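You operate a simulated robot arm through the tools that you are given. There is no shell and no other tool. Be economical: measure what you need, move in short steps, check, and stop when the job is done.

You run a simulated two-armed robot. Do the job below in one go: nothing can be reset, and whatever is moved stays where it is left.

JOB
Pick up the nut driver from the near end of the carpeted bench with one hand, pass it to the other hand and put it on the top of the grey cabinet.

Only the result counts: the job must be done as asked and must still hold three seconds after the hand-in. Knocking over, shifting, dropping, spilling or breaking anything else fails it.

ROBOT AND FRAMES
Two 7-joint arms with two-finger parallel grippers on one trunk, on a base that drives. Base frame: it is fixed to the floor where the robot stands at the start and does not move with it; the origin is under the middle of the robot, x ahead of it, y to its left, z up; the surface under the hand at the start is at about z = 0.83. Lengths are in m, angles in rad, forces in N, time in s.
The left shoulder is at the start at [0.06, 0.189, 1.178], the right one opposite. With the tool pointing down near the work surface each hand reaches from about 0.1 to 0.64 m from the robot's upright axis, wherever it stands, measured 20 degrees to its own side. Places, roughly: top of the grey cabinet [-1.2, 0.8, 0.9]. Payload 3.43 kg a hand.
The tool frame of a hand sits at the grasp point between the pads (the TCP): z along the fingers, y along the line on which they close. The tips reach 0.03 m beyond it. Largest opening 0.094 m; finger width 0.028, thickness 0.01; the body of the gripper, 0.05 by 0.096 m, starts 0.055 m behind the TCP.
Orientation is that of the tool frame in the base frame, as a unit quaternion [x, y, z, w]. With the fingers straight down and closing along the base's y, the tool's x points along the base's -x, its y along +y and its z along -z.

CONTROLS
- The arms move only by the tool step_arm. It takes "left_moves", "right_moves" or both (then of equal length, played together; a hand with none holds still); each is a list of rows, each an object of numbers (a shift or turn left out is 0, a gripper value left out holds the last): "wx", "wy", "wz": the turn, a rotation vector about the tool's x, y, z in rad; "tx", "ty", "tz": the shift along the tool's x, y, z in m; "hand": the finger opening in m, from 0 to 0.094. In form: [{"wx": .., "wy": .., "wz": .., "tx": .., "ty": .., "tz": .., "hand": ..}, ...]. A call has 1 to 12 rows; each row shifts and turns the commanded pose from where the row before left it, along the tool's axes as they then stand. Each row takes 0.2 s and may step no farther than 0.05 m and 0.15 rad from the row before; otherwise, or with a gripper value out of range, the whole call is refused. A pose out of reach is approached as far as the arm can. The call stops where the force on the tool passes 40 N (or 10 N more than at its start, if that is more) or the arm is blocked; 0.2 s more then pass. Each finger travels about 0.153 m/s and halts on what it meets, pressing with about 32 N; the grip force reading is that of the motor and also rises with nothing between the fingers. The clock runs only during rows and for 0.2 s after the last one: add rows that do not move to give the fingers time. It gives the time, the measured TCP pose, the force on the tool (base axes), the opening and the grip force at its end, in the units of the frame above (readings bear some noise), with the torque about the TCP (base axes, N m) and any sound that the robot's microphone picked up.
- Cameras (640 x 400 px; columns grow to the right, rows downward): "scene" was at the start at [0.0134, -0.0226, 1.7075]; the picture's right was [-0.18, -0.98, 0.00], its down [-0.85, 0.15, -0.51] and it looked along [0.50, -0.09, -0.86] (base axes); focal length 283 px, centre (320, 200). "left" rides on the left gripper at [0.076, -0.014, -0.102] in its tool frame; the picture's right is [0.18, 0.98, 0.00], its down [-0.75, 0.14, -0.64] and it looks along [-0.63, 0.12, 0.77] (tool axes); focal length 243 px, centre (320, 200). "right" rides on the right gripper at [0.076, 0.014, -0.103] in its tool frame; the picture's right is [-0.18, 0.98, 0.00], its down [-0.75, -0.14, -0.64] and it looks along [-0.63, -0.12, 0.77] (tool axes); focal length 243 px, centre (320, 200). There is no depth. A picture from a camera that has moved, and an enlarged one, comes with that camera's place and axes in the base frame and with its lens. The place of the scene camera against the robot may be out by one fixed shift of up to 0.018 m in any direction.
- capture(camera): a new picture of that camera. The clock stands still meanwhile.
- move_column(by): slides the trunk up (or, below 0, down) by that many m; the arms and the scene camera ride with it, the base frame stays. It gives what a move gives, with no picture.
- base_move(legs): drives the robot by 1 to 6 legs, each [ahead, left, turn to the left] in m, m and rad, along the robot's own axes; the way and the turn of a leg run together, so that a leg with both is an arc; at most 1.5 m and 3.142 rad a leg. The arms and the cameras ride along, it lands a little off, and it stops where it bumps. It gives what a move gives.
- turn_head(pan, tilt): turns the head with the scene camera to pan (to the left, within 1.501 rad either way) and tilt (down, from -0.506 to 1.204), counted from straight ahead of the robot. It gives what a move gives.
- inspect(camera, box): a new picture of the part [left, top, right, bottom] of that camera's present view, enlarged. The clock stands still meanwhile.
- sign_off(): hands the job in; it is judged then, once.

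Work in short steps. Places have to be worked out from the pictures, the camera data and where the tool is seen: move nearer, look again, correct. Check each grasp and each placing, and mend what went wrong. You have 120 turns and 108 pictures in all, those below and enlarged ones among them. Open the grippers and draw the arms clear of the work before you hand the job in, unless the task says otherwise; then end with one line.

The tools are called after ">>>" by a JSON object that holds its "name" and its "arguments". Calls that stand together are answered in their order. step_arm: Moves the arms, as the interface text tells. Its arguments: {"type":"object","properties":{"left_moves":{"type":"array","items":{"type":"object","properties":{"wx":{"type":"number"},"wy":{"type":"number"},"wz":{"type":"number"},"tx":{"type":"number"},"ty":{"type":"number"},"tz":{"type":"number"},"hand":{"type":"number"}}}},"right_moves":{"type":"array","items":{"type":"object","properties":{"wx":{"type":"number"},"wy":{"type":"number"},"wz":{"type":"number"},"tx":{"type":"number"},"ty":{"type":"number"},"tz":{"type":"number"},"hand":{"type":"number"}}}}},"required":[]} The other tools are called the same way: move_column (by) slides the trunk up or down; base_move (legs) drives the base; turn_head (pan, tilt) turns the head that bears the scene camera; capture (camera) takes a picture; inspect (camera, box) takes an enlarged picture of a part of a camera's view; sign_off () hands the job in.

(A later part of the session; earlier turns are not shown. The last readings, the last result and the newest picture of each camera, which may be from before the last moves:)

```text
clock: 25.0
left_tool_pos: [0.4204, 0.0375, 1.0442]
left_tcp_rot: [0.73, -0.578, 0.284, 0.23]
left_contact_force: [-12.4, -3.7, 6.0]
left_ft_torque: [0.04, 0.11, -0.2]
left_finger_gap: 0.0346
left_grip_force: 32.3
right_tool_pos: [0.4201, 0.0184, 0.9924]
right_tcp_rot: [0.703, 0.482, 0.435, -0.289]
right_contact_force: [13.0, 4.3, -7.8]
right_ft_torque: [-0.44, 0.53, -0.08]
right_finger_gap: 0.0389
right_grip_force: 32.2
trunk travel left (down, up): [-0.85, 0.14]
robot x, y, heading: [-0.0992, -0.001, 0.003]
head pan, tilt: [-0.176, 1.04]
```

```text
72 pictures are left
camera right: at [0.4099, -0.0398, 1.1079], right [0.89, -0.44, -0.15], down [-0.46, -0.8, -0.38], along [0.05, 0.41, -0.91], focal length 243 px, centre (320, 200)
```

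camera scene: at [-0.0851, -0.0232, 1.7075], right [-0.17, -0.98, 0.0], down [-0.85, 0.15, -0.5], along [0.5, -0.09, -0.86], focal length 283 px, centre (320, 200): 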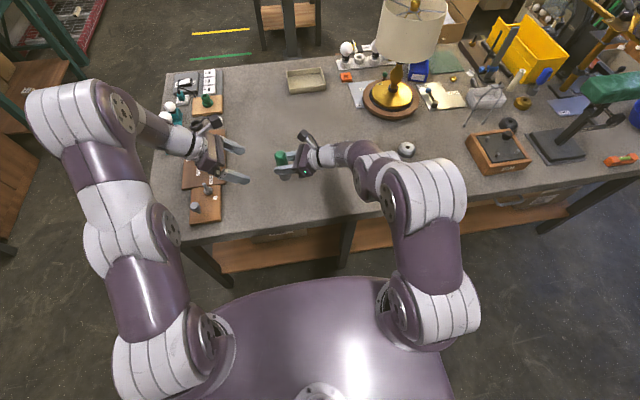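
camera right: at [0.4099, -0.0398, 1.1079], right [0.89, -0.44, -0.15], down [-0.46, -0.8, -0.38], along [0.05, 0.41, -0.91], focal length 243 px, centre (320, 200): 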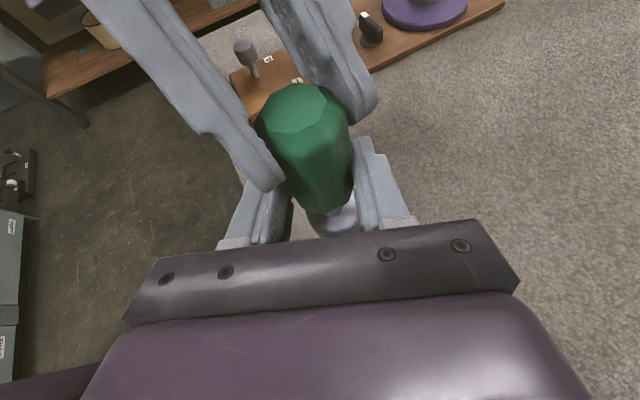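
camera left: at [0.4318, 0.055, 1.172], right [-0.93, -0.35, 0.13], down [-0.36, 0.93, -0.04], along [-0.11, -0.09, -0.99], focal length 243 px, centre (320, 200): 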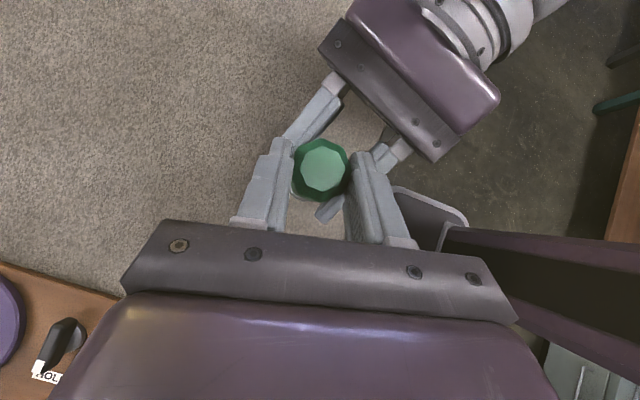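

Both hands hold the driver. I relax the small sideways stress, then open the right hand.

>>> {"name": "step_arm", "arguments": {"left_moves": [{"ty": 0.002}, {}, {}, {}], "right_moves": [{}, {"hand": 0.045}, {"hand": 0.06}, {"hand": 0.07}]}}

>>> {"name": "capture", "arguments": {"camera": "left"}}

>>> {"name": "capture", "arguments": {"camera": "right"}}

```text
clock: 26.0
left_tool_pos: [0.4195, 0.0367, 1.0451]
left_tcp_rot: [0.729, -0.579, 0.283, 0.23]
left_contact_force: [0.4, 0.6, -0.6]
left_ft_torque: [-0.02, -0.02, -0.01]
left_finger_gap: 0.0344
left_grip_force: 32.3
right_tool_pos: [0.4186, 0.0172, 0.9929]
right_tcp_rot: [0.703, 0.483, 0.434, -0.29]
right_contact_force: [0.5, -0.3, 0.9]
right_ft_torque: [0.0, 0.0, 0.01]
right_finger_gap: 0.0697
right_grip_force: 0.0
trunk travel left (down, up): [-0.85, 0.14]
robot x, y, heading: [-0.097, 0.0001, 0.003]
head pan, tilt: [-0.176, 1.04]
```

```text
71 pictures are left
camera left: at [0.4301, 0.0546, 1.1719], right [-0.93, -0.35, 0.13], down [-0.36, 0.93, -0.04], along [-0.11, -0.09, -0.99], focal length 243 px, centre (320, 200)
```

left: 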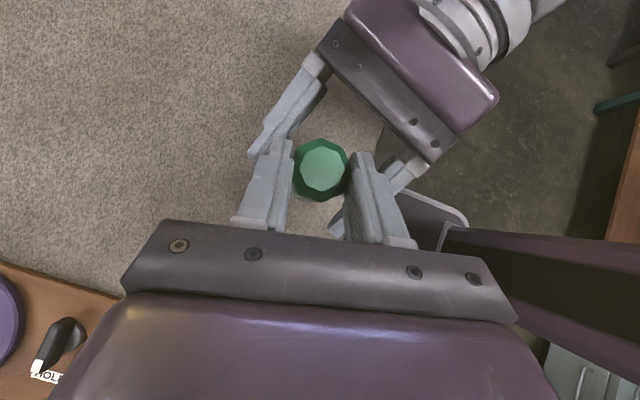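

```text
70 pictures are left
camera right: at [0.4097, -0.0397, 1.1078], right [0.89, -0.44, -0.15], down [-0.46, -0.8, -0.38], along [0.05, 0.41, -0.91], focal length 243 px, centre (320, 200)
```

right: 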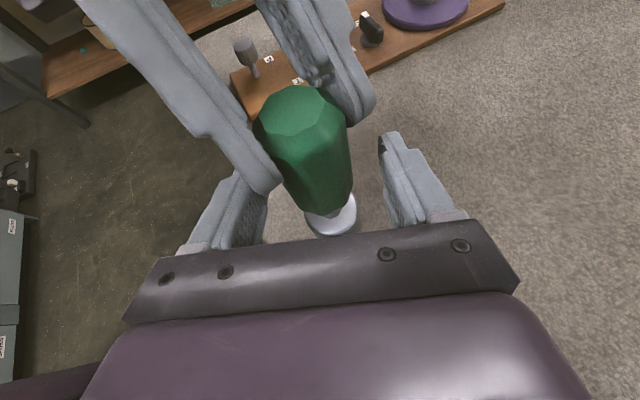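

The driver hangs steady in the left hand. I withdraw the right hand horizontally along its finger direction.

>>> {"name": "step_arm", "arguments": {"right_moves": [{"tx": -0.0182, "tz": -0.0356}, {"tx": -0.0182, "tz": -0.0356}, {"tx": -0.0182, "tz": -0.0356}, {"tx": -0.0182, "tz": -0.0356}]}}

>>> {"name": "capture", "arguments": {"camera": "right"}}

>>> {"name": "inspect", "arguments": {"camera": "scene", "box": [160, 60, 400, 210]}}

```text
clock: 27.0
left_tool_pos: [0.4179, 0.0379, 1.0453]
left_tcp_rot: [0.729, -0.579, 0.283, 0.23]
left_contact_force: [0.5, -0.2, -0.5]
left_ft_torque: [0.0, 0.0, 0.0]
left_finger_gap: 0.0345
left_grip_force: 32.3
right_tool_pos: [0.4082, -0.0109, 0.9937]
right_tcp_rot: [0.703, 0.482, 0.435, -0.29]
right_contact_force: [-0.2, -0.3, 0.4]
right_ft_torque: [-0.01, 0.01, -0.02]
right_finger_gap: 0.0701
right_grip_force: 0.1
right hand out of reach, approached as far as the arm can: row 1, 2, 3, 4
trunk travel left (down, up): [-0.85, 0.14]
robot x, y, heading: [-0.0989, 0.0009, 0.009]
head pan, tilt: [-0.176, 1.04]
```

```text
69 pictures are left
camera right: at [0.3988, -0.0681, 1.1079], right [0.89, -0.44, -0.15], down [-0.46, -0.8, -0.38], along [0.05, 0.41, -0.91], focal length 243 px, centre (320, 200)
```

right: 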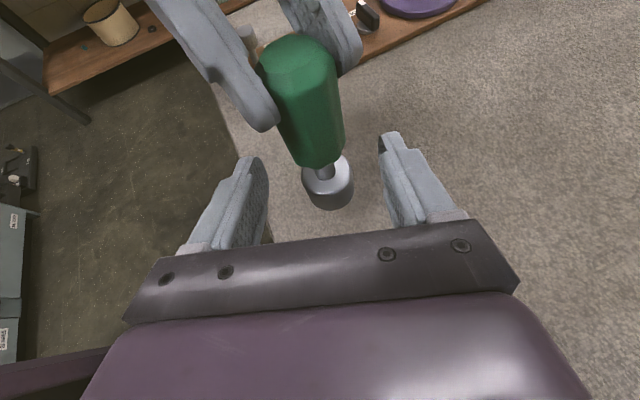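

```text
2.67 times, centred on (280, 135) of scene
camera zoom: at [-0.0875, -0.0231, 1.7075], right [-0.17, -0.98, 0.0], down [-0.85, 0.15, -0.51], along [0.5, -0.09, -0.86], focal length 755 px, centre (427, 373)
```

zoom: 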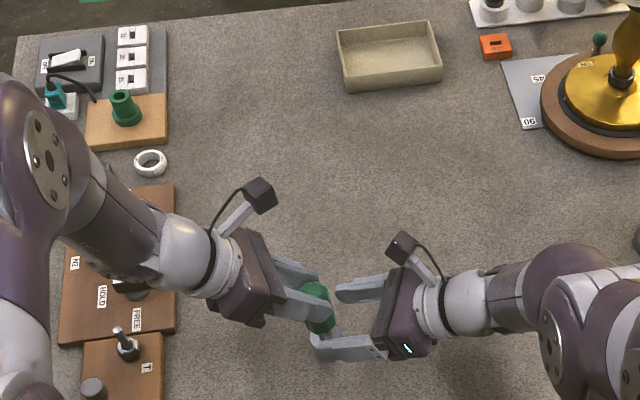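

The right hand is out of room going back, but the driver is already near its fingertips, so I move the left hand with the driver away to +y.

>>> {"name": "step_arm", "arguments": {"left_moves": [{"tx": -0.0237, "ty": -0.0076, "tz": -0.0221}, {"tx": -0.0237, "ty": -0.0076, "tz": -0.0221}, {"tx": 0.02, "tz": -0.025}, {"tx": 0.02, "tz": -0.025}]}}

>>> {"name": "capture", "arguments": {"camera": "right"}}

>>> {"name": "capture", "arguments": {"camera": "left"}}

>>> {"name": "capture", "arguments": {"camera": "scene"}}

```text
clock: 28.0
left_tool_pos: [0.4155, 0.1085, 1.108]
left_tcp_rot: [0.73, -0.578, 0.284, 0.229]
left_contact_force: [-0.8, -0.1, -0.8]
left_ft_torque: [0.01, 0.02, -0.01]
left_finger_gap: 0.0346
left_grip_force: 32.5
right_tool_pos: [0.4076, -0.0105, 0.9928]
right_tcp_rot: [0.702, 0.483, 0.435, -0.29]
right_contact_force: [-0.3, 0.1, 0.7]
right_ft_torque: [-0.01, 0.0, -0.03]
right_finger_gap: 0.0699
right_grip_force: 0.0
trunk travel left (down, up): [-0.85, 0.14]
robot x, y, heading: [-0.0991, 0.0014, 0.001]
head pan, tilt: [-0.176, 1.04]
```

```text
67 pictures are left
camera right: at [0.3982, -0.0677, 1.1081], right [0.89, -0.44, -0.15], down [-0.46, -0.8, -0.38], along [0.05, 0.41, -0.91], focal length 243 px, centre (320, 200)
```

right: 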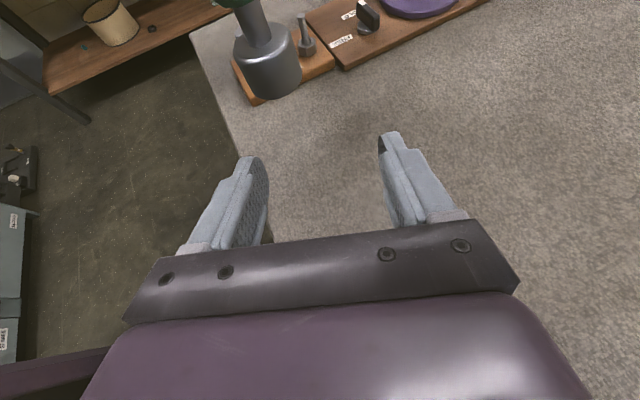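

```text
66 pictures are left
camera left: at [0.428, 0.1262, 1.2356], right [-0.93, -0.35, 0.13], down [-0.36, 0.93, -0.04], along [-0.11, -0.09, -0.99], focal length 243 px, centre (320, 200)
```

left: 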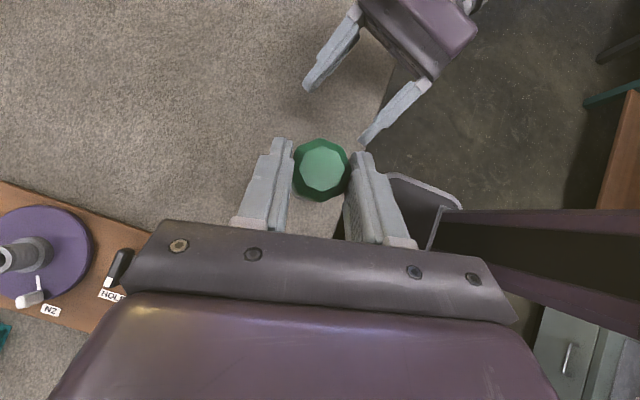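

```text
65 pictures are left
camera scene: at [-0.0884, -0.0225, 1.7075], right [-0.17, -0.98, 0.0], down [-0.85, 0.15, -0.51], along [0.5, -0.09, -0.86], focal length 283 px, centre (320, 200)
```

scene: 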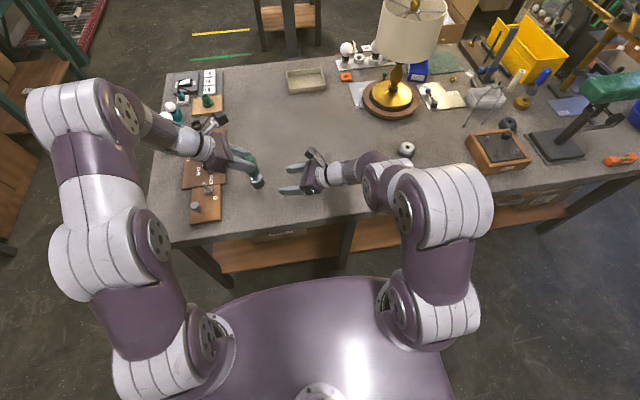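

The hand-over succeeded. I raise the right hand, then turn the head left to find the cabinet.

>>> {"name": "step_arm", "arguments": {"right_moves": [{"tx": 0.0445, "tz": -0.0225}, {"tx": 0.0445, "tz": -0.0225}]}}

>>> {"name": "turn_head", "arguments": {"pan": 1.5, "tilt": 0.5}}

>>> {"name": "capture", "arguments": {"camera": "scene"}}

```text
clock: 28.6
left_tool_pos: [0.4161, 0.1098, 1.1074]
left_tcp_rot: [0.73, -0.578, 0.285, 0.23]
left_contact_force: [0.4, 0.0, -1.2]
left_ft_torque: [0.01, -0.03, -0.01]
left_finger_gap: 0.0345
left_grip_force: 32.2
right_tool_pos: [0.4069, -0.0119, 1.0939]
right_tcp_rot: [0.704, 0.482, 0.434, -0.289]
right_contact_force: [-0.1, 0.1, -0.6]
right_ft_torque: [-0.04, 0.0, -0.01]
right_finger_gap: 0.0699
right_grip_force: 0.1
trunk travel left (down, up): [-0.85, 0.14]
robot x, y, heading: [-0.1003, 0.0012, 0.002]
head pan, tilt: [-0.176, 1.04]
```

```text
clock: 30.3
left_tool_pos: [0.4166, 0.1087, 1.1087]
left_tcp_rot: [0.729, -0.579, 0.283, 0.23]
left_contact_force: [0.0, 0.3, -1.4]
left_ft_torque: [0.04, 0.01, 0.03]
left_finger_gap: 0.0345
left_grip_force: 31.5
right_tool_pos: [0.4093, -0.0101, 1.0922]
right_tcp_rot: [0.702, 0.483, 0.435, -0.291]
right_contact_force: [-0.2, 0.0, 0.2]
right_ft_torque: [-0.01, -0.03, 0.01]
right_finger_gap: 0.07
right_grip_force: 0.0
trunk travel left (down, up): [-0.85, 0.14]
robot x, y, heading: [-0.0968, 0.0001, -0.002]
head pan, tilt: [1.499, 0.499]
```

```text
64 pictures are left
camera scene: at [-0.1467, 0.0799, 1.7514], right [1.0, -0.07, 0.0], down [-0.03, -0.48, -0.88], along [0.06, 0.88, -0.48], focal length 283 px, centre (320, 200)
```

scene: 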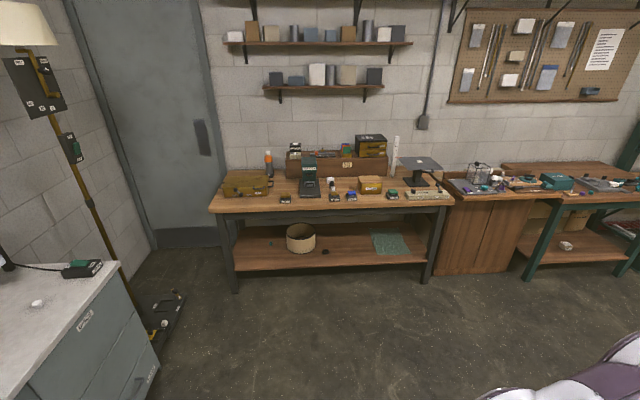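

The grey cabinet's drawer front seems to be at x about -1.0, with its top going back from there. I back off from the bench and turn left 90° for a better look.

>>> {"name": "base_move", "arguments": {"legs": [[-0.33, 0, 0], [0, 0, 1.57]]}}

>>> {"name": "capture", "arguments": {"camera": "scene"}}

>>> {"name": "capture", "arguments": {"camera": "left"}}

```text
clock: 36.3
left_tool_pos: [-0.5219, 0.5218, 1.1086]
left_tcp_rot: [0.927, 0.088, 0.364, -0.031]
left_contact_force: [0.4, 0.5, -1.3]
left_ft_torque: [0.0, 0.03, 0.02]
left_finger_gap: 0.0342
left_grip_force: 31.8
right_tool_pos: [-0.4035, 0.5086, 1.0928]
right_tcp_rot: [0.173, 0.835, 0.113, -0.51]
right_contact_force: [0.8, 0.4, -0.1]
right_ft_torque: [-0.01, 0.0, 0.01]
right_finger_gap: 0.0699
right_grip_force: 0.0
trunk travel left (down, up): [-0.85, 0.14]
robot x, y, heading: [-0.4389, 0.0016, 1.528]
head pan, tilt: [1.499, 0.499]
```

```text
63 pictures are left
camera scene: at [-0.5209, -0.0599, 1.7514], right [0.11, 0.99, 0.0], down [0.48, -0.05, -0.88], along [-0.87, 0.1, -0.48], focal length 283 px, centre (320, 200)
```

scene: 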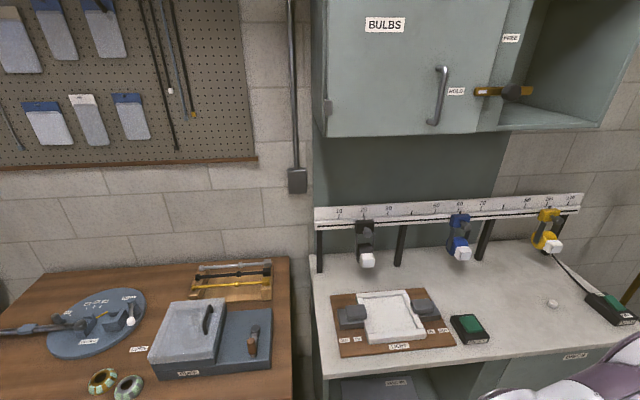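

```text
62 pictures are left
camera left: at [-0.5388, 0.5344, 1.2352], right [0.31, -0.94, 0.13], down [-0.95, -0.32, -0.04], along [0.08, -0.11, -0.99], focal length 243 px, centre (320, 200)
```

left: 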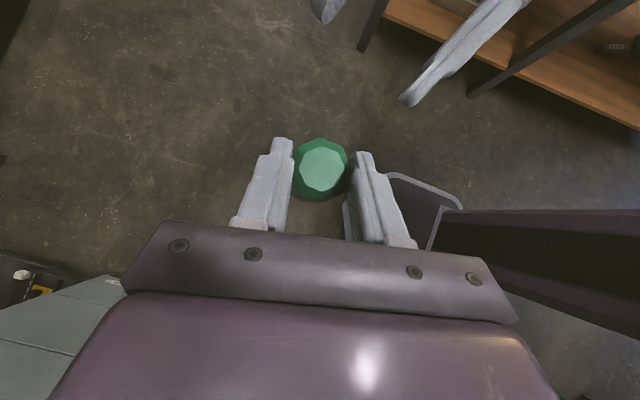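

The worktop spans about x -1.54..-0.99, y 0..1.15, and the open spot at about (-1.12, 0.70) is free of the switch, knob and clamps. I raise the trunk 0.1 for clearance, drive along y, and turn to face the cabinet.

>>> {"name": "move_column", "arguments": {"by": 0.1}}

>>> {"name": "base_move", "arguments": {"legs": [[0.81, 0, 0], [0, 0, 1.61]]}}

>>> {"name": "turn_head", "arguments": {"pan": 0.0, "tilt": 0.8}}

>>> {"name": "capture", "arguments": {"camera": "scene"}}

>>> {"name": "capture", "arguments": {"camera": "left"}}

```text
clock: 37.6
left_tool_pos: [-0.5226, 0.5233, 1.2084]
left_tcp_rot: [0.927, 0.088, 0.364, -0.03]
left_contact_force: [0.2, 0.7, -1.6]
left_ft_torque: [-0.01, 0.04, -0.01]
left_finger_gap: 0.0345
left_grip_force: 32.0
right_tool_pos: [-0.4046, 0.5089, 1.1931]
right_tcp_rot: [0.173, 0.835, 0.113, -0.51]
right_contact_force: [0.1, 0.3, 0.3]
right_ft_torque: [0.0, 0.03, -0.01]
right_finger_gap: 0.0699
right_grip_force: 0.2
trunk travel left (down, up): [-0.95, 0.04]
robot x, y, heading: [-0.438, -0.0029, 1.531]
head pan, tilt: [1.499, 0.499]
```

```text
clock: 45.9
left_tool_pos: [-0.9239, 0.6983, 1.2091]
left_tcp_rot: [0.569, 0.737, 0.226, -0.286]
left_contact_force: [-0.1, 0.1, -1.8]
left_ft_torque: [-0.03, 0.0, 0.0]
left_finger_gap: 0.0344
left_grip_force: 31.9
right_tool_pos: [-0.9185, 0.819, 1.193]
right_tcp_rot: [-0.492, 0.696, -0.296, -0.431]
right_contact_force: [1.2, -0.2, 0.1]
right_ft_torque: [0.07, 0.0, 0.04]
right_finger_gap: 0.0699
right_grip_force: 0.0
trunk travel left (down, up): [-0.95, 0.04]
robot x, y, heading: [-0.4093, 0.8191, -3.109]
head pan, tilt: [1.499, 0.499]
```

```text
clock: 47.5
left_tool_pos: [-0.9237, 0.6974, 1.2097]
left_tcp_rot: [0.57, 0.737, 0.225, -0.285]
left_contact_force: [-0.6, 0.2, -1.2]
left_ft_torque: [-0.01, 0.01, -0.02]
left_finger_gap: 0.0343
left_grip_force: 31.5
right_tool_pos: [-0.9187, 0.8168, 1.1921]
right_tcp_rot: [-0.491, 0.697, -0.295, -0.432]
right_contact_force: [0.4, 0.0, -0.2]
right_ft_torque: [0.01, -0.03, -0.02]
right_finger_gap: 0.07
right_grip_force: 0.0
trunk travel left (down, up): [-0.95, 0.04]
robot x, y, heading: [-0.4133, 0.8242, -3.115]
head pan, tilt: [0.0, 0.799]
```

```text
61 pictures are left
camera scene: at [-0.4232, 0.8083, 1.8254], right [-0.03, 1.0, 0.0], down [0.72, 0.02, -0.7], along [-0.7, -0.02, -0.72], focal length 283 px, centre (320, 200)
```

scene: 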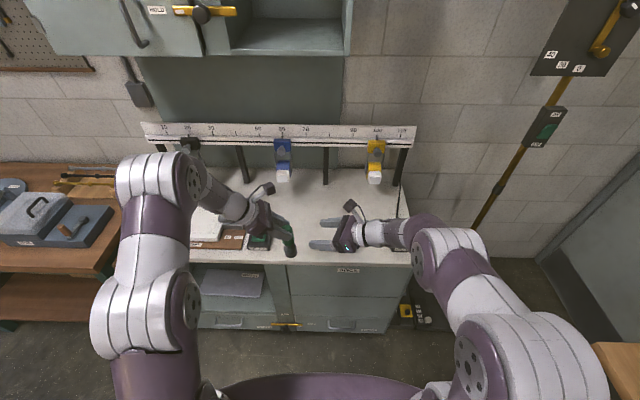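

```text
60 pictures are left
camera left: at [-0.935, 0.6807, 1.3352], right [0.92, 0.38, 0.13], down [0.38, -0.92, -0.04], along [0.11, 0.09, -0.99], focal length 243 px, centre (320, 200)
```

left: 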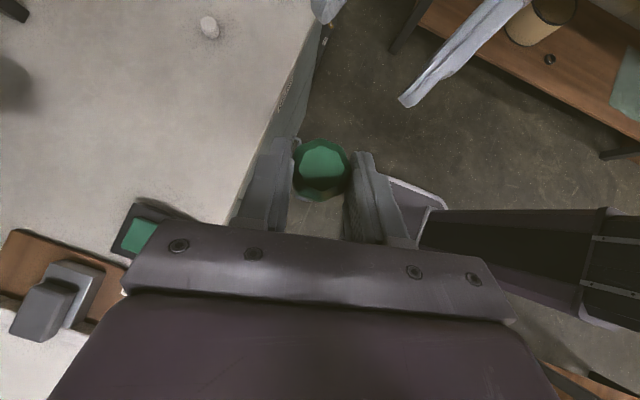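

The left hand with the driver is over the front edge area of the cabinet (edge x about -1.0), and the knob (-1.18, 0.92) and switch (-1.13, 0.56) leave the middle free. I back the right hand up along its fingers to widen the gap before driving in.

>>> {"name": "step_arm", "arguments": {"right_moves": [{"tz": -0.04}, {"tz": -0.04}, {"tz": -0.04}]}}

```text
clock: 48.3
left_tool_pos: [-0.9235, 0.6976, 1.2086]
left_tcp_rot: [0.569, 0.737, 0.227, -0.286]
left_contact_force: [-0.8, 0.2, -1.5]
left_ft_torque: [-0.01, -0.04, 0.04]
left_finger_gap: 0.0344
left_grip_force: 32.4
right_tool_pos: [-0.9196, 0.817, 1.1932]
right_tcp_rot: [-0.491, 0.697, -0.295, -0.431]
right_contact_force: [0.2, 0.4, -0.2]
right_ft_torque: [-0.01, 0.02, 0.01]
right_finger_gap: 0.0698
right_grip_force: 0.1
right hand out of reach, approached as far as the arm can: row 1, 2, 3
trunk travel left (down, up): [-0.95, 0.04]
robot x, y, heading: [-0.408, 0.8209, -3.119]
head pan, tilt: [0.0, 0.799]
```

It is at its limit that way. I yaw the right hand back to its earlier forward-left pose, which had more freedom, then retreat it.

>>> {"name": "step_arm", "arguments": {"right_moves": [{"wx": -0.135, "wz": 0.066}, {"wx": -0.135, "wz": 0.066}, {"wx": -0.135, "wz": 0.066}, {"wx": -0.135, "wz": 0.066}, {"tz": -0.04}, {"tz": -0.04}, {"tz": -0.04}]}}

>>> {"name": "capture", "arguments": {"camera": "scene"}}

```text
clock: 49.9
left_tool_pos: [-0.9248, 0.6988, 1.2077]
left_tcp_rot: [0.569, 0.737, 0.227, -0.286]
left_contact_force: [-0.2, -0.2, -1.4]
left_ft_torque: [-0.01, -0.02, 0.02]
left_finger_gap: 0.0349
left_grip_force: 31.5
right_tool_pos: [-0.8319, 0.8775, 1.2488]
right_tcp_rot: [-0.263, 0.807, -0.152, -0.505]
right_contact_force: [-0.2, 0.1, 0.1]
right_ft_torque: [-0.01, 0.02, -0.01]
right_finger_gap: 0.0702
right_grip_force: 0.1
trunk travel left (down, up): [-0.95, 0.04]
robot x, y, heading: [-0.4082, 0.8208, -3.113]
head pan, tilt: [0.0, 0.799]
```

```text
59 pictures are left
camera scene: at [-0.4232, 0.8081, 1.8254], right [-0.03, 1.0, 0.0], down [0.72, 0.02, -0.7], along [-0.7, -0.02, -0.72], focal length 283 px, centre (320, 200)
```

scene: 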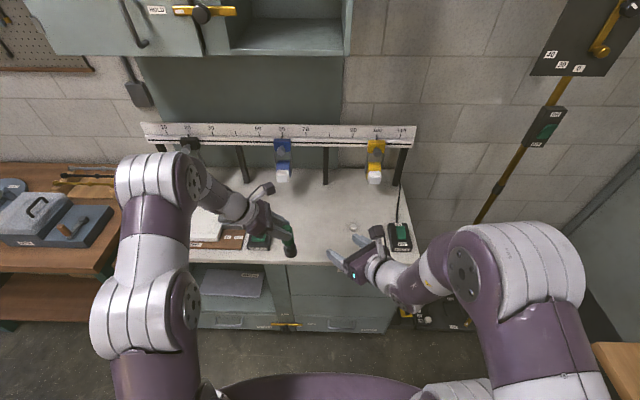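

The right hand is well back now. I drive 0.21 m toward the cabinet and 3 cm right (toward +y).

>>> {"name": "base_move", "arguments": {"legs": [[0.21, -0.04, 0]]}}

>>> {"name": "capture", "arguments": {"camera": "left"}}

>>> {"name": "capture", "arguments": {"camera": "scene"}}

>>> {"name": "capture", "arguments": {"camera": "right"}}

```text
clock: 51.6
left_tool_pos: [-1.135, 0.7299, 1.2088]
left_tcp_rot: [0.569, 0.737, 0.226, -0.287]
left_contact_force: [0.8, 0.1, -0.9]
left_ft_torque: [-0.03, -0.02, 0.0]
left_finger_gap: 0.0344
left_grip_force: 32.0
right_tool_pos: [-1.0418, 0.9098, 1.2481]
right_tcp_rot: [-0.264, 0.808, -0.152, -0.505]
right_contact_force: [0.3, 0.0, 1.6]
right_ft_torque: [0.01, 0.03, -0.01]
right_finger_gap: 0.07
right_grip_force: 0.0
trunk travel left (down, up): [-0.95, 0.04]
robot x, y, heading: [-0.6243, 0.8532, -3.114]
head pan, tilt: [0.0, 0.799]
```

```text
58 pictures are left
camera left: at [-1.1452, 0.713, 1.3364], right [0.92, 0.38, 0.13], down [0.38, -0.92, -0.04], along [0.1, 0.09, -0.99], focal length 243 px, centre (320, 200)
```

left: 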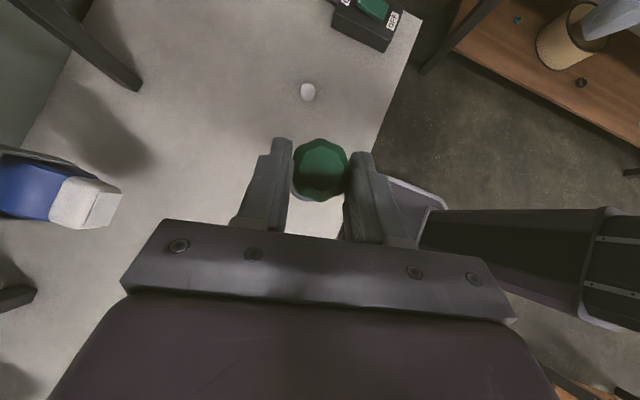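

```text
57 pictures are left
camera scene: at [-0.6325, 0.8412, 1.8255], right [-0.03, 1.0, 0.0], down [0.72, 0.02, -0.7], along [-0.7, -0.02, -0.72], focal length 283 px, centre (320, 200)
```

scene: 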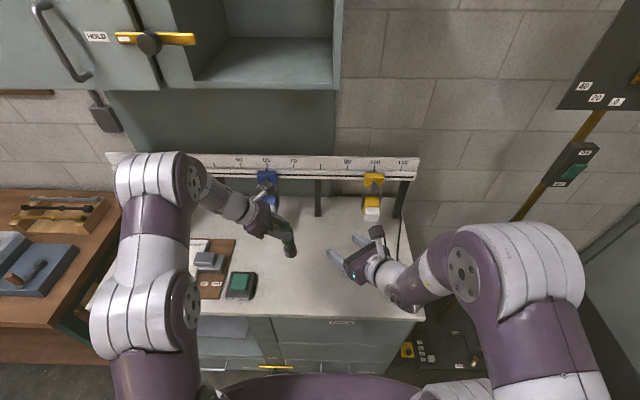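

```text
56 pictures are left
camera right: at [-1.0024, 0.953, 1.3627], right [-0.51, 0.85, -0.14], down [0.82, 0.42, -0.39], along [-0.27, -0.32, -0.91], focal length 243 px, centre (320, 200)
```

right: 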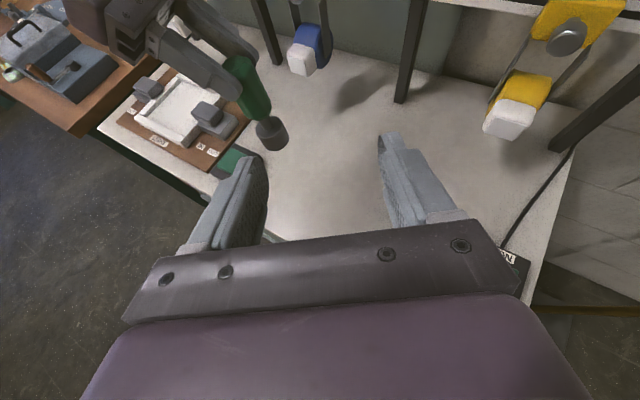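

The base is in place with the driver near (-1.136, 0.741). I check how upright it is before lowering.

>>> {"name": "inspect", "arguments": {"camera": "left", "box": [240, 125, 400, 225]}}

>>> {"name": "inspect", "arguments": {"camera": "right", "box": [160, 20, 352, 140]}}

>>> {"name": "inspect", "arguments": {"camera": "scene", "box": [220, 170, 348, 250]}}

```text
4.00 times, centred on (320, 175) of left
camera zoom: at [-1.1452, 0.713, 1.3364], right [0.92, 0.38, 0.13], down [0.38, -0.92, -0.04], along [0.1, 0.09, -0.99], focal length 970 px, centre (320, 300)
```

zoom: 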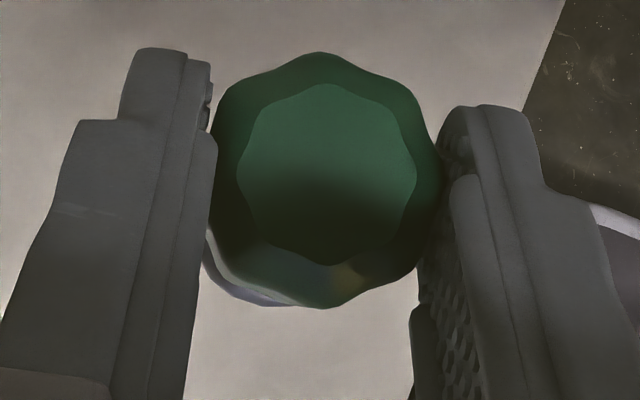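

```text
3.33 times, centred on (256, 80) of right
camera zoom: at [-1.0024, 0.953, 1.3627], right [-0.51, 0.85, -0.14], down [0.82, 0.42, -0.39], along [-0.27, -0.32, -0.91], focal length 809 px, centre (533, 600)
```

zoom: 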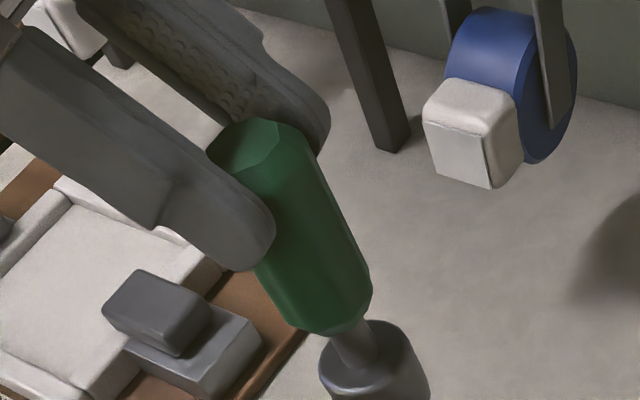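

```text
5.00 times, centred on (284, 210) of scene
camera zoom: at [-0.6325, 0.8412, 1.8255], right [-0.03, 1.0, 0.0], down [0.72, 0.02, -0.7], along [-0.7, -0.02, -0.72], focal length 1415 px, centre (500, 150)
```

zoom: 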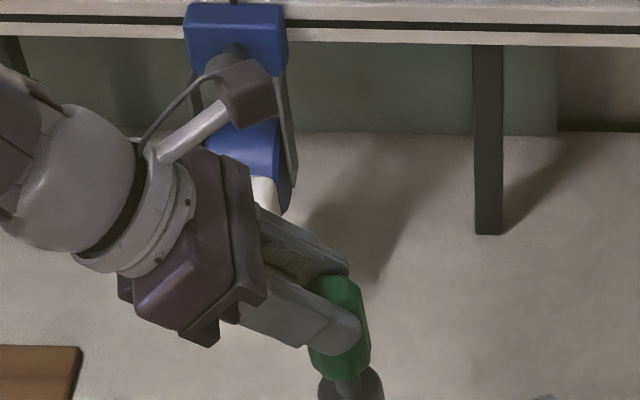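

The driver is upright to within about 2° in both views. I lower with the trunk, which is purely vertical, by 0.12 first.

>>> {"name": "move_column", "arguments": {"by": -0.12}}

>>> {"name": "capture", "arguments": {"camera": "right"}}

>>> {"name": "capture", "arguments": {"camera": "scene"}}

>>> {"name": "capture", "arguments": {"camera": "left"}}

```text
clock: 53.1
left_tool_pos: [-1.137, 0.7307, 1.0894]
left_tcp_rot: [0.569, 0.737, 0.226, -0.286]
left_contact_force: [-0.3, 0.6, -1.2]
left_ft_torque: [-0.03, -0.01, 0.0]
left_finger_gap: 0.0342
left_grip_force: 31.6
right_tool_pos: [-1.0444, 0.9097, 1.1275]
right_tcp_rot: [-0.264, 0.808, -0.152, -0.504]
right_contact_force: [0.2, -0.1, 0.5]
right_ft_torque: [0.03, 0.02, 0.01]
right_finger_gap: 0.0698
right_grip_force: 0.1
trunk travel left (down, up): [-0.83, 0.16]
robot x, y, heading: [-0.6219, 0.8552, -3.114]
head pan, tilt: [0.0, 0.799]
```

```text
52 pictures are left
camera right: at [-1.0049, 0.9534, 1.2419], right [-0.51, 0.85, -0.15], down [0.82, 0.42, -0.39], along [-0.27, -0.32, -0.91], focal length 243 px, centre (320, 200)
```

right: 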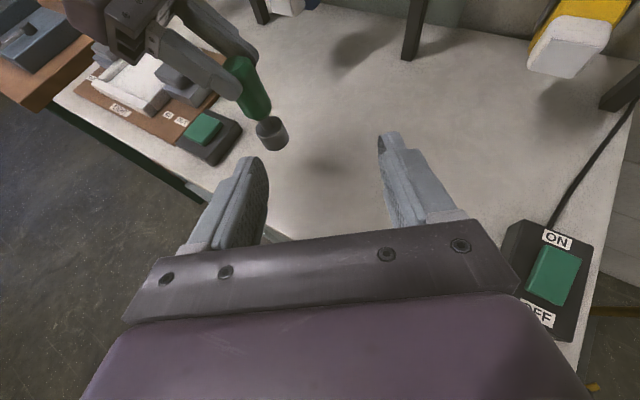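

```text
51 pictures are left
camera scene: at [-0.6361, 0.8418, 1.7055], right [-0.03, 1.0, 0.0], down [0.72, 0.02, -0.7], along [-0.7, -0.02, -0.72], focal length 283 px, centre (320, 200)
```

scene: 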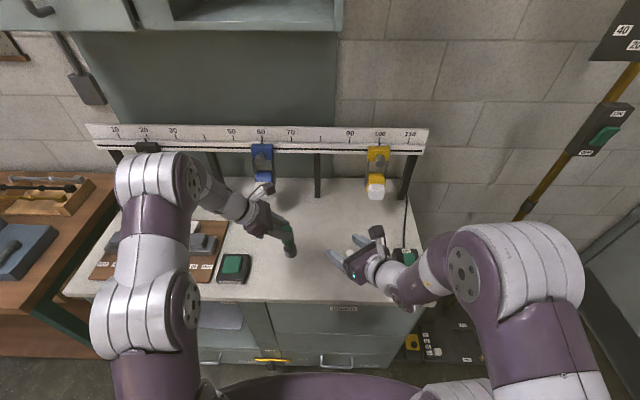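

```text
50 pictures are left
camera left: at [-1.1478, 0.7134, 1.2154], right [0.92, 0.38, 0.13], down [0.39, -0.92, -0.04], along [0.11, 0.09, -0.99], focal length 243 px, centre (320, 200)
```

left: 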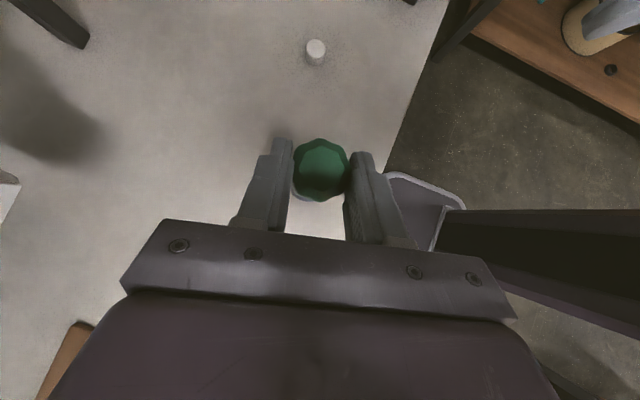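

About 6 cm remain. I lower the trunk another 0.045, then will use small arm steps watching force.

>>> {"name": "move_column", "arguments": {"by": -0.045}}

>>> {"name": "inspect", "arguments": {"camera": "right", "box": [180, 20, 340, 180]}}

>>> {"name": "inspect", "arguments": {"camera": "scene", "box": [200, 160, 360, 300]}}

```text
clock: 54.0
left_tool_pos: [-1.1371, 0.7313, 1.0437]
left_tcp_rot: [0.569, 0.737, 0.226, -0.286]
left_contact_force: [-0.3, -0.7, -2.2]
left_ft_torque: [-0.01, 0.0, -0.02]
left_finger_gap: 0.0344
left_grip_force: 31.5
right_tool_pos: [-1.0436, 0.9091, 1.0825]
right_tcp_rot: [-0.264, 0.808, -0.153, -0.504]
right_contact_force: [-0.2, 0.0, -0.3]
right_ft_torque: [-0.01, 0.02, 0.02]
right_finger_gap: 0.0701
right_grip_force: 0.1
trunk travel left (down, up): [-0.785, 0.205]
robot x, y, heading: [-0.6213, 0.8541, -3.112]
head pan, tilt: [0.0, 0.799]
```

```text
2.50 times, centred on (260, 100) of right
camera zoom: at [-1.0049, 0.9534, 1.1969], right [-0.51, 0.85, -0.15], down [0.82, 0.42, -0.39], along [-0.27, -0.32, -0.91], focal length 606 px, centre (470, 450)
```

zoom: 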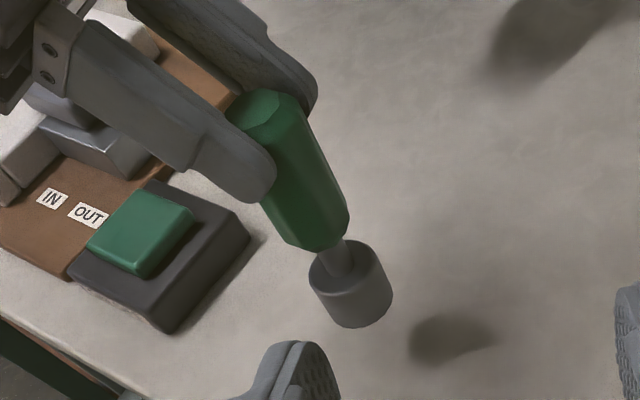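

```text
2.86 times, centred on (280, 230) of scene
camera zoom: at [-0.6361, 0.8418, 1.6604], right [-0.03, 1.0, 0.0], down [0.72, 0.02, -0.7], along [-0.7, -0.02, -0.72], focal length 809 px, centre (434, 114)
```

zoom: 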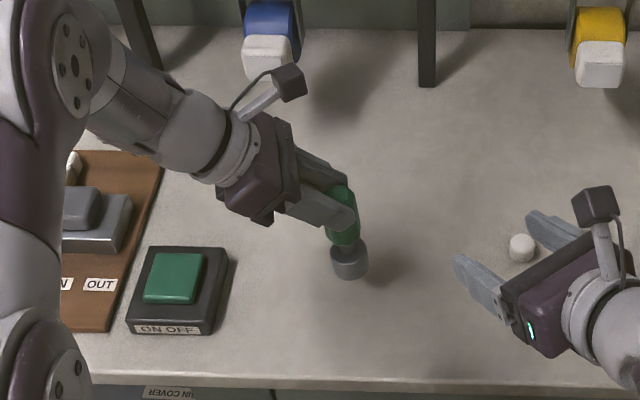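

Still a few cm of gap, and the area is clear. Small arm steps down: 1.5 cm.

>>> {"name": "step_arm", "arguments": {"left_moves": [{"tx": -0.0034, "tz": 0.00367}, {"tx": -0.0034, "tz": 0.00367}, {"tx": -0.0034, "tz": 0.00367}]}}

>>> {"name": "inspect", "arguments": {"camera": "right", "box": [180, 20, 340, 180]}}

```text
clock: 54.8
left_tool_pos: [-1.1373, 0.7303, 1.0272]
left_tcp_rot: [0.569, 0.737, 0.226, -0.286]
left_contact_force: [-0.3, -0.3, -1.3]
left_ft_torque: [0.0, 0.01, -0.02]
left_finger_gap: 0.0343
left_grip_force: 32.0
right_tool_pos: [-1.0443, 0.9102, 1.0814]
right_tcp_rot: [-0.264, 0.808, -0.153, -0.504]
right_contact_force: [-0.5, -0.1, 0.4]
right_ft_torque: [0.03, 0.0, -0.03]
right_finger_gap: 0.0701
right_grip_force: 0.1
trunk travel left (down, up): [-0.785, 0.205]
robot x, y, heading: [-0.6245, 0.8565, -3.108]
head pan, tilt: [0.0, 0.799]
```

```text
2.50 times, centred on (260, 100) of right
camera zoom: at [-1.0051, 0.9533, 1.1968], right [-0.51, 0.85, -0.15], down [0.82, 0.42, -0.39], along [-0.27, -0.32, -0.91], focal length 606 px, centre (470, 450)
```

zoom: 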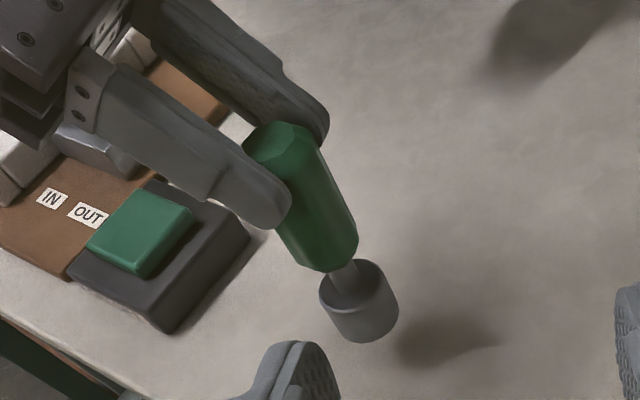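

No contact yet, and the shadow gap is about 1.5–2 cm. Continue down gently.

>>> {"name": "step_arm", "arguments": {"left_moves": [{"tx": -0.0027, "tz": 0.0029}, {"tx": -0.0027, "tz": 0.0029}, {"tx": -0.0027, "tz": 0.0029}]}}

>>> {"name": "inspect", "arguments": {"camera": "right", "box": [180, 20, 340, 180]}}

```text
clock: 55.6
left_tool_pos: [-1.1363, 0.7306, 1.0161]
left_tcp_rot: [0.568, 0.737, 0.226, -0.286]
left_contact_force: [0.1, -0.1, -1.3]
left_ft_torque: [-0.01, 0.02, 0.02]
left_finger_gap: 0.0346
left_grip_force: 31.5
right_tool_pos: [-1.0432, 0.9103, 1.0821]
right_tcp_rot: [-0.264, 0.808, -0.153, -0.504]
right_contact_force: [1.1, 0.0, 0.3]
right_ft_torque: [0.06, -0.01, 0.03]
right_finger_gap: 0.0697
right_grip_force: 0.0
trunk travel left (down, up): [-0.785, 0.205]
robot x, y, heading: [-0.6259, 0.8542, -3.113]
head pan, tilt: [0.0, 0.799]
```

```text
2.50 times, centred on (260, 100) of right
camera zoom: at [-1.0051, 0.9534, 1.1968], right [-0.51, 0.85, -0.15], down [0.82, 0.42, -0.39], along [-0.27, -0.32, -0.91], focal length 606 px, centre (470, 450)
```

zoom: 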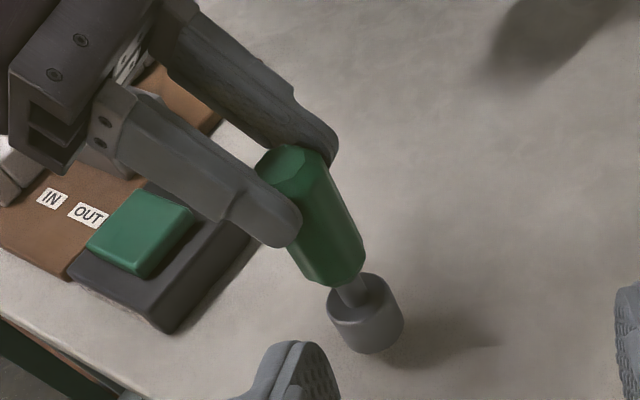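

Close now: a few mm to 1 cm left by the shadow. Continuing in 2.5 mm steps.

>>> {"name": "step_arm", "arguments": {"left_moves": [{"tx": -0.0017, "tz": 0.00184}, {"tx": -0.0017, "tz": 0.00184}]}}

>>> {"name": "inspect", "arguments": {"camera": "right", "box": [180, 20, 340, 180]}}

```text
clock: 56.2
left_tool_pos: [-1.1358, 0.731, 1.0119]
left_tcp_rot: [0.569, 0.737, 0.226, -0.285]
left_contact_force: [0.0, 1.0, -0.6]
left_ft_torque: [-0.02, 0.02, 0.01]
left_finger_gap: 0.0342
left_grip_force: 32.0
right_tool_pos: [-1.0447, 0.9105, 1.0824]
right_tcp_rot: [-0.264, 0.807, -0.153, -0.505]
right_contact_force: [-0.1, 0.6, 0.6]
right_ft_torque: [0.01, -0.02, 0.03]
right_finger_gap: 0.0701
right_grip_force: 0.1
trunk travel left (down, up): [-0.785, 0.205]
robot x, y, heading: [-0.6254, 0.8553, -3.117]
head pan, tilt: [0.0, 0.799]
```

```text
2.50 times, centred on (260, 100) of right
camera zoom: at [-1.0051, 0.9534, 1.1968], right [-0.51, 0.85, -0.15], down [0.82, 0.42, -0.39], along [-0.27, -0.32, -0.91], focal length 606 px, centre (470, 450)
```

zoom: 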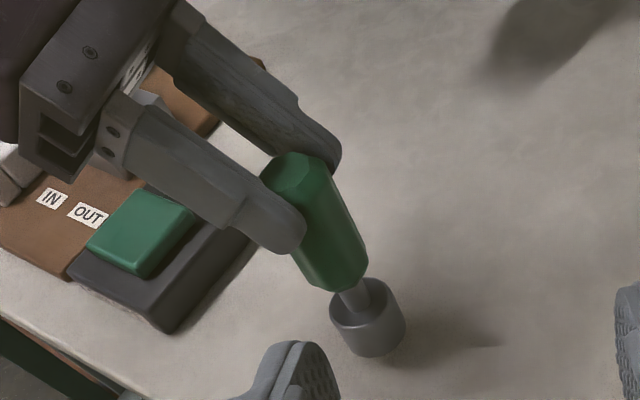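

Almost touching. Two more small steps, watching the force.

>>> {"name": "step_arm", "arguments": {"left_moves": [{"tx": -0.0014, "tz": 0.0015}, {"tx": -0.0014, "tz": 0.0015}]}}

```text
clock: 56.8
left_tool_pos: [-1.1358, 0.7304, 1.0073]
left_tcp_rot: [0.569, 0.737, 0.226, -0.287]
left_contact_force: [-0.1, -0.1, -1.2]
left_ft_torque: [0.0, 0.0, -0.01]
left_finger_gap: 0.0346
left_grip_force: 32.2
right_tool_pos: [-1.0444, 0.9096, 1.0824]
right_tcp_rot: [-0.265, 0.808, -0.153, -0.504]
right_contact_force: [0.3, -0.6, 0.5]
right_ft_torque: [0.02, 0.0, 0.0]
right_finger_gap: 0.0699
right_grip_force: 0.1
trunk travel left (down, up): [-0.785, 0.205]
robot x, y, heading: [-0.6225, 0.8537, -3.116]
head pan, tilt: [0.0, 0.799]
```

No contact force yet; two more steps of 2 mm.

>>> {"name": "step_arm", "arguments": {"left_moves": [{"tx": -0.0014, "tz": 0.0015}, {"tx": -0.0014, "tz": 0.0015}]}}

>>> {"name": "inspect", "arguments": {"camera": "right", "box": [200, 60, 328, 188]}}

```text
clock: 57.4
left_tool_pos: [-1.1369, 0.7309, 1.0034]
left_tcp_rot: [0.568, 0.738, 0.226, -0.288]
left_contact_force: [-0.5, 0.0, -1.1]
left_ft_torque: [-0.04, 0.0, 0.01]
left_finger_gap: 0.0343
left_grip_force: 31.9
right_tool_pos: [-1.0445, 0.9102, 1.0816]
right_tcp_rot: [-0.264, 0.808, -0.153, -0.504]
right_contact_force: [-1.0, 0.2, 1.2]
right_ft_torque: [-0.02, -0.01, 0.03]
right_finger_gap: 0.0698
right_grip_force: 0.0
trunk travel left (down, up): [-0.785, 0.205]
robot x, y, heading: [-0.6215, 0.853, -3.114]
head pan, tilt: [0.0, 0.799]
```

```text
3.12 times, centred on (264, 124) of right
camera zoom: at [-1.0051, 0.9534, 1.1968], right [-0.51, 0.85, -0.15], down [0.82, 0.42, -0.39], along [-0.27, -0.32, -0.91], focal length 758 px, centre (495, 438)
```

zoom: 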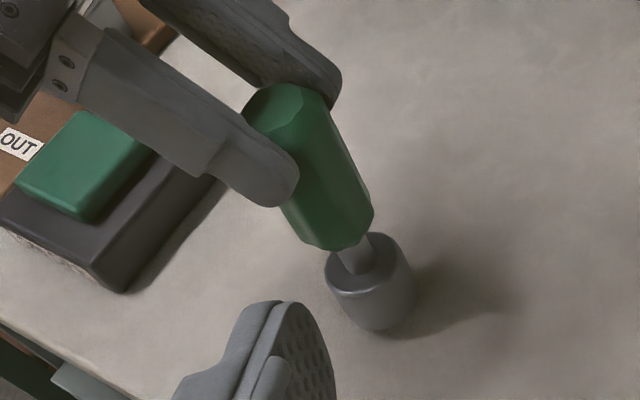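

The contact shadow is closing. Three more 1.5 mm steps.

>>> {"name": "step_arm", "arguments": {"left_moves": [{"tx": -0.001, "tz": 0.0011}, {"tx": -0.001, "tz": 0.0011}, {"tx": -0.001, "tz": 0.0011}]}}

>>> {"name": "inspect", "arguments": {"camera": "right", "box": [200, 60, 328, 188]}}

```text
clock: 58.2
left_tool_pos: [-1.1355, 0.7302, 0.9988]
left_tcp_rot: [0.569, 0.737, 0.226, -0.286]
left_contact_force: [-0.3, -0.3, -0.8]
left_ft_torque: [-0.04, 0.02, 0.03]
left_finger_gap: 0.0345
left_grip_force: 31.8
right_tool_pos: [-1.0447, 0.9098, 1.0833]
right_tcp_rot: [-0.264, 0.808, -0.153, -0.504]
right_contact_force: [-0.5, -0.4, -0.2]
right_ft_torque: [0.0, 0.0, -0.03]
right_finger_gap: 0.0703
right_grip_force: 0.1
trunk travel left (down, up): [-0.785, 0.205]
robot x, y, heading: [-0.6181, 0.8541, -3.116]
head pan, tilt: [0.0, 0.799]
```

```text
3.12 times, centred on (264, 124) of right
camera zoom: at [-1.005, 0.9534, 1.1968], right [-0.51, 0.85, -0.15], down [0.82, 0.42, -0.39], along [-0.27, -0.32, -0.91], focal length 758 px, centre (495, 438)
```

zoom: 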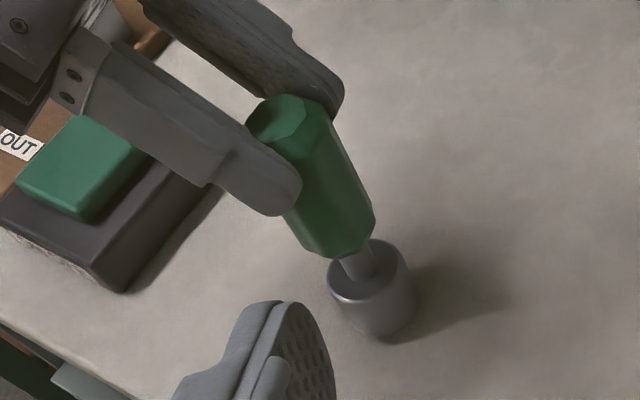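

No contact yet; continue 1.5 mm × 4.

>>> {"name": "step_arm", "arguments": {"left_moves": [{"tx": -0.001, "tz": 0.0011}, {"tx": -0.001, "tz": 0.0011}, {"tx": -0.001, "tz": 0.0011}, {"tx": -0.001, "tz": 0.0011}]}}

>>> {"name": "inspect", "arguments": {"camera": "right", "box": [200, 60, 328, 188]}}

```text
clock: 59.2
left_tool_pos: [-1.1367, 0.7314, 0.9926]
left_tcp_rot: [0.569, 0.737, 0.227, -0.286]
left_contact_force: [0.7, -0.7, -1.2]
left_ft_torque: [-0.03, 0.02, 0.01]
left_finger_gap: 0.0343
left_grip_force: 32.1
right_tool_pos: [-1.0443, 0.9101, 1.0819]
right_tcp_rot: [-0.264, 0.808, -0.153, -0.504]
right_contact_force: [-0.3, 0.7, 0.3]
right_ft_torque: [0.03, 0.01, -0.02]
right_finger_gap: 0.0699
right_grip_force: 0.1
trunk travel left (down, up): [-0.785, 0.205]
robot x, y, heading: [-0.6241, 0.8521, -3.116]
head pan, tilt: [0.0, 0.799]
```

```text
3.12 times, centred on (264, 124) of right
camera zoom: at [-1.0051, 0.9534, 1.1968], right [-0.51, 0.85, -0.15], down [0.82, 0.42, -0.39], along [-0.27, -0.32, -0.91], focal length 758 px, centre (495, 438)
```

zoom: 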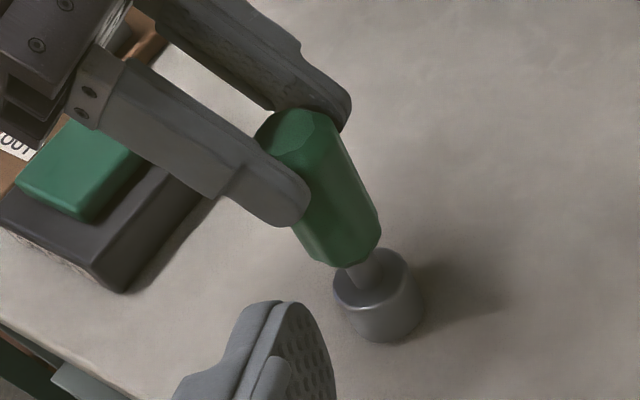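

Still only the tool's weight is read. Another 6 mm in small rows.

>>> {"name": "step_arm", "arguments": {"left_moves": [{"tx": -0.001, "tz": 0.0011}, {"tx": -0.001, "tz": 0.0011}, {"tx": -0.001, "tz": 0.0011}, {"tx": -0.001, "tz": 0.0011}]}}

>>> {"name": "inspect", "arguments": {"camera": "right", "box": [200, 60, 328, 188]}}

```text
clock: 60.2
left_tool_pos: [-1.1352, 0.731, 0.9871]
left_tcp_rot: [0.568, 0.738, 0.226, -0.287]
left_contact_force: [-0.2, -0.5, 1.5]
left_ft_torque: [0.06, 0.0, 0.0]
left_finger_gap: 0.0345
left_grip_force: 31.9
right_tool_pos: [-1.044, 0.91, 1.0818]
right_tcp_rot: [-0.264, 0.808, -0.153, -0.504]
right_contact_force: [-0.1, 0.2, 0.0]
right_ft_torque: [-0.04, -0.02, 0.01]
right_finger_gap: 0.0702
right_grip_force: 0.1
trunk travel left (down, up): [-0.785, 0.205]
robot x, y, heading: [-0.6192, 0.8515, -3.112]
head pan, tilt: [0.0, 0.799]
```

```text
3.12 times, centred on (264, 124) of right
camera zoom: at [-1.0047, 0.9536, 1.197], right [-0.51, 0.85, -0.15], down [0.82, 0.42, -0.39], along [-0.27, -0.32, -0.91], focal length 758 px, centre (495, 438)
```

zoom: 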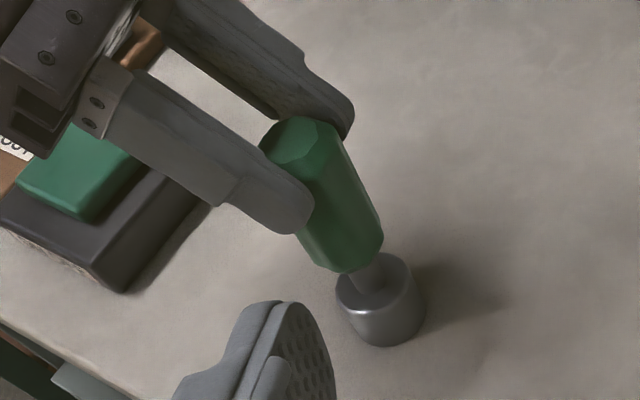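

Force changed from -1.2 to +1.5 N: first contact at TCP z about 0.987. I press in 1 mm rows to seat it.

>>> {"name": "step_arm", "arguments": {"left_moves": [{"tx": -0.0007, "tz": 0.00074}, {"tx": -0.0007, "tz": 0.00074}]}}

>>> {"name": "inspect", "arguments": {"camera": "scene", "box": [220, 180, 380, 280]}}

```text
clock: 60.8
left_tool_pos: [-1.1359, 0.731, 0.9873]
left_tcp_rot: [0.569, 0.736, 0.225, -0.288]
left_contact_force: [-0.9, 0.5, 19.3]
left_ft_torque: [0.06, 0.02, 0.0]
left_finger_gap: 0.0343
left_grip_force: 32.5
right_tool_pos: [-1.0433, 0.9102, 1.0828]
right_tcp_rot: [-0.264, 0.807, -0.152, -0.505]
right_contact_force: [0.1, 0.6, 0.6]
right_ft_torque: [-0.01, -0.01, -0.03]
right_finger_gap: 0.0702
right_grip_force: 0.1
trunk travel left (down, up): [-0.785, 0.205]
robot x, y, heading: [-0.6209, 0.8534, -3.111]
head pan, tilt: [0.0, 0.799]
```

```text
4.00 times, centred on (300, 230) of scene
camera zoom: at [-0.6335, 0.8427, 1.6608], right [-0.03, 1.0, 0.0], down [0.72, 0.02, -0.7], along [-0.7, -0.02, -0.72], focal length 1132 px, centre (400, 80)
```

zoom: 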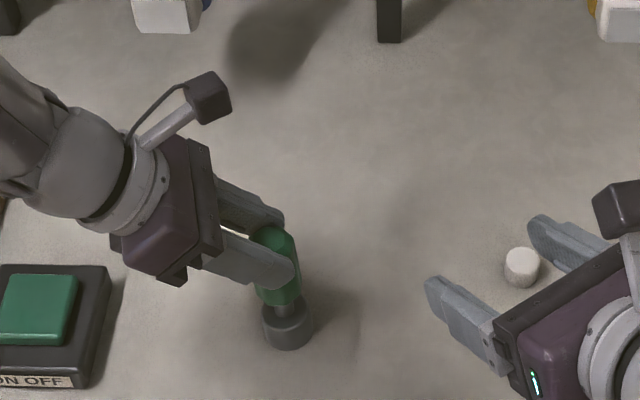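

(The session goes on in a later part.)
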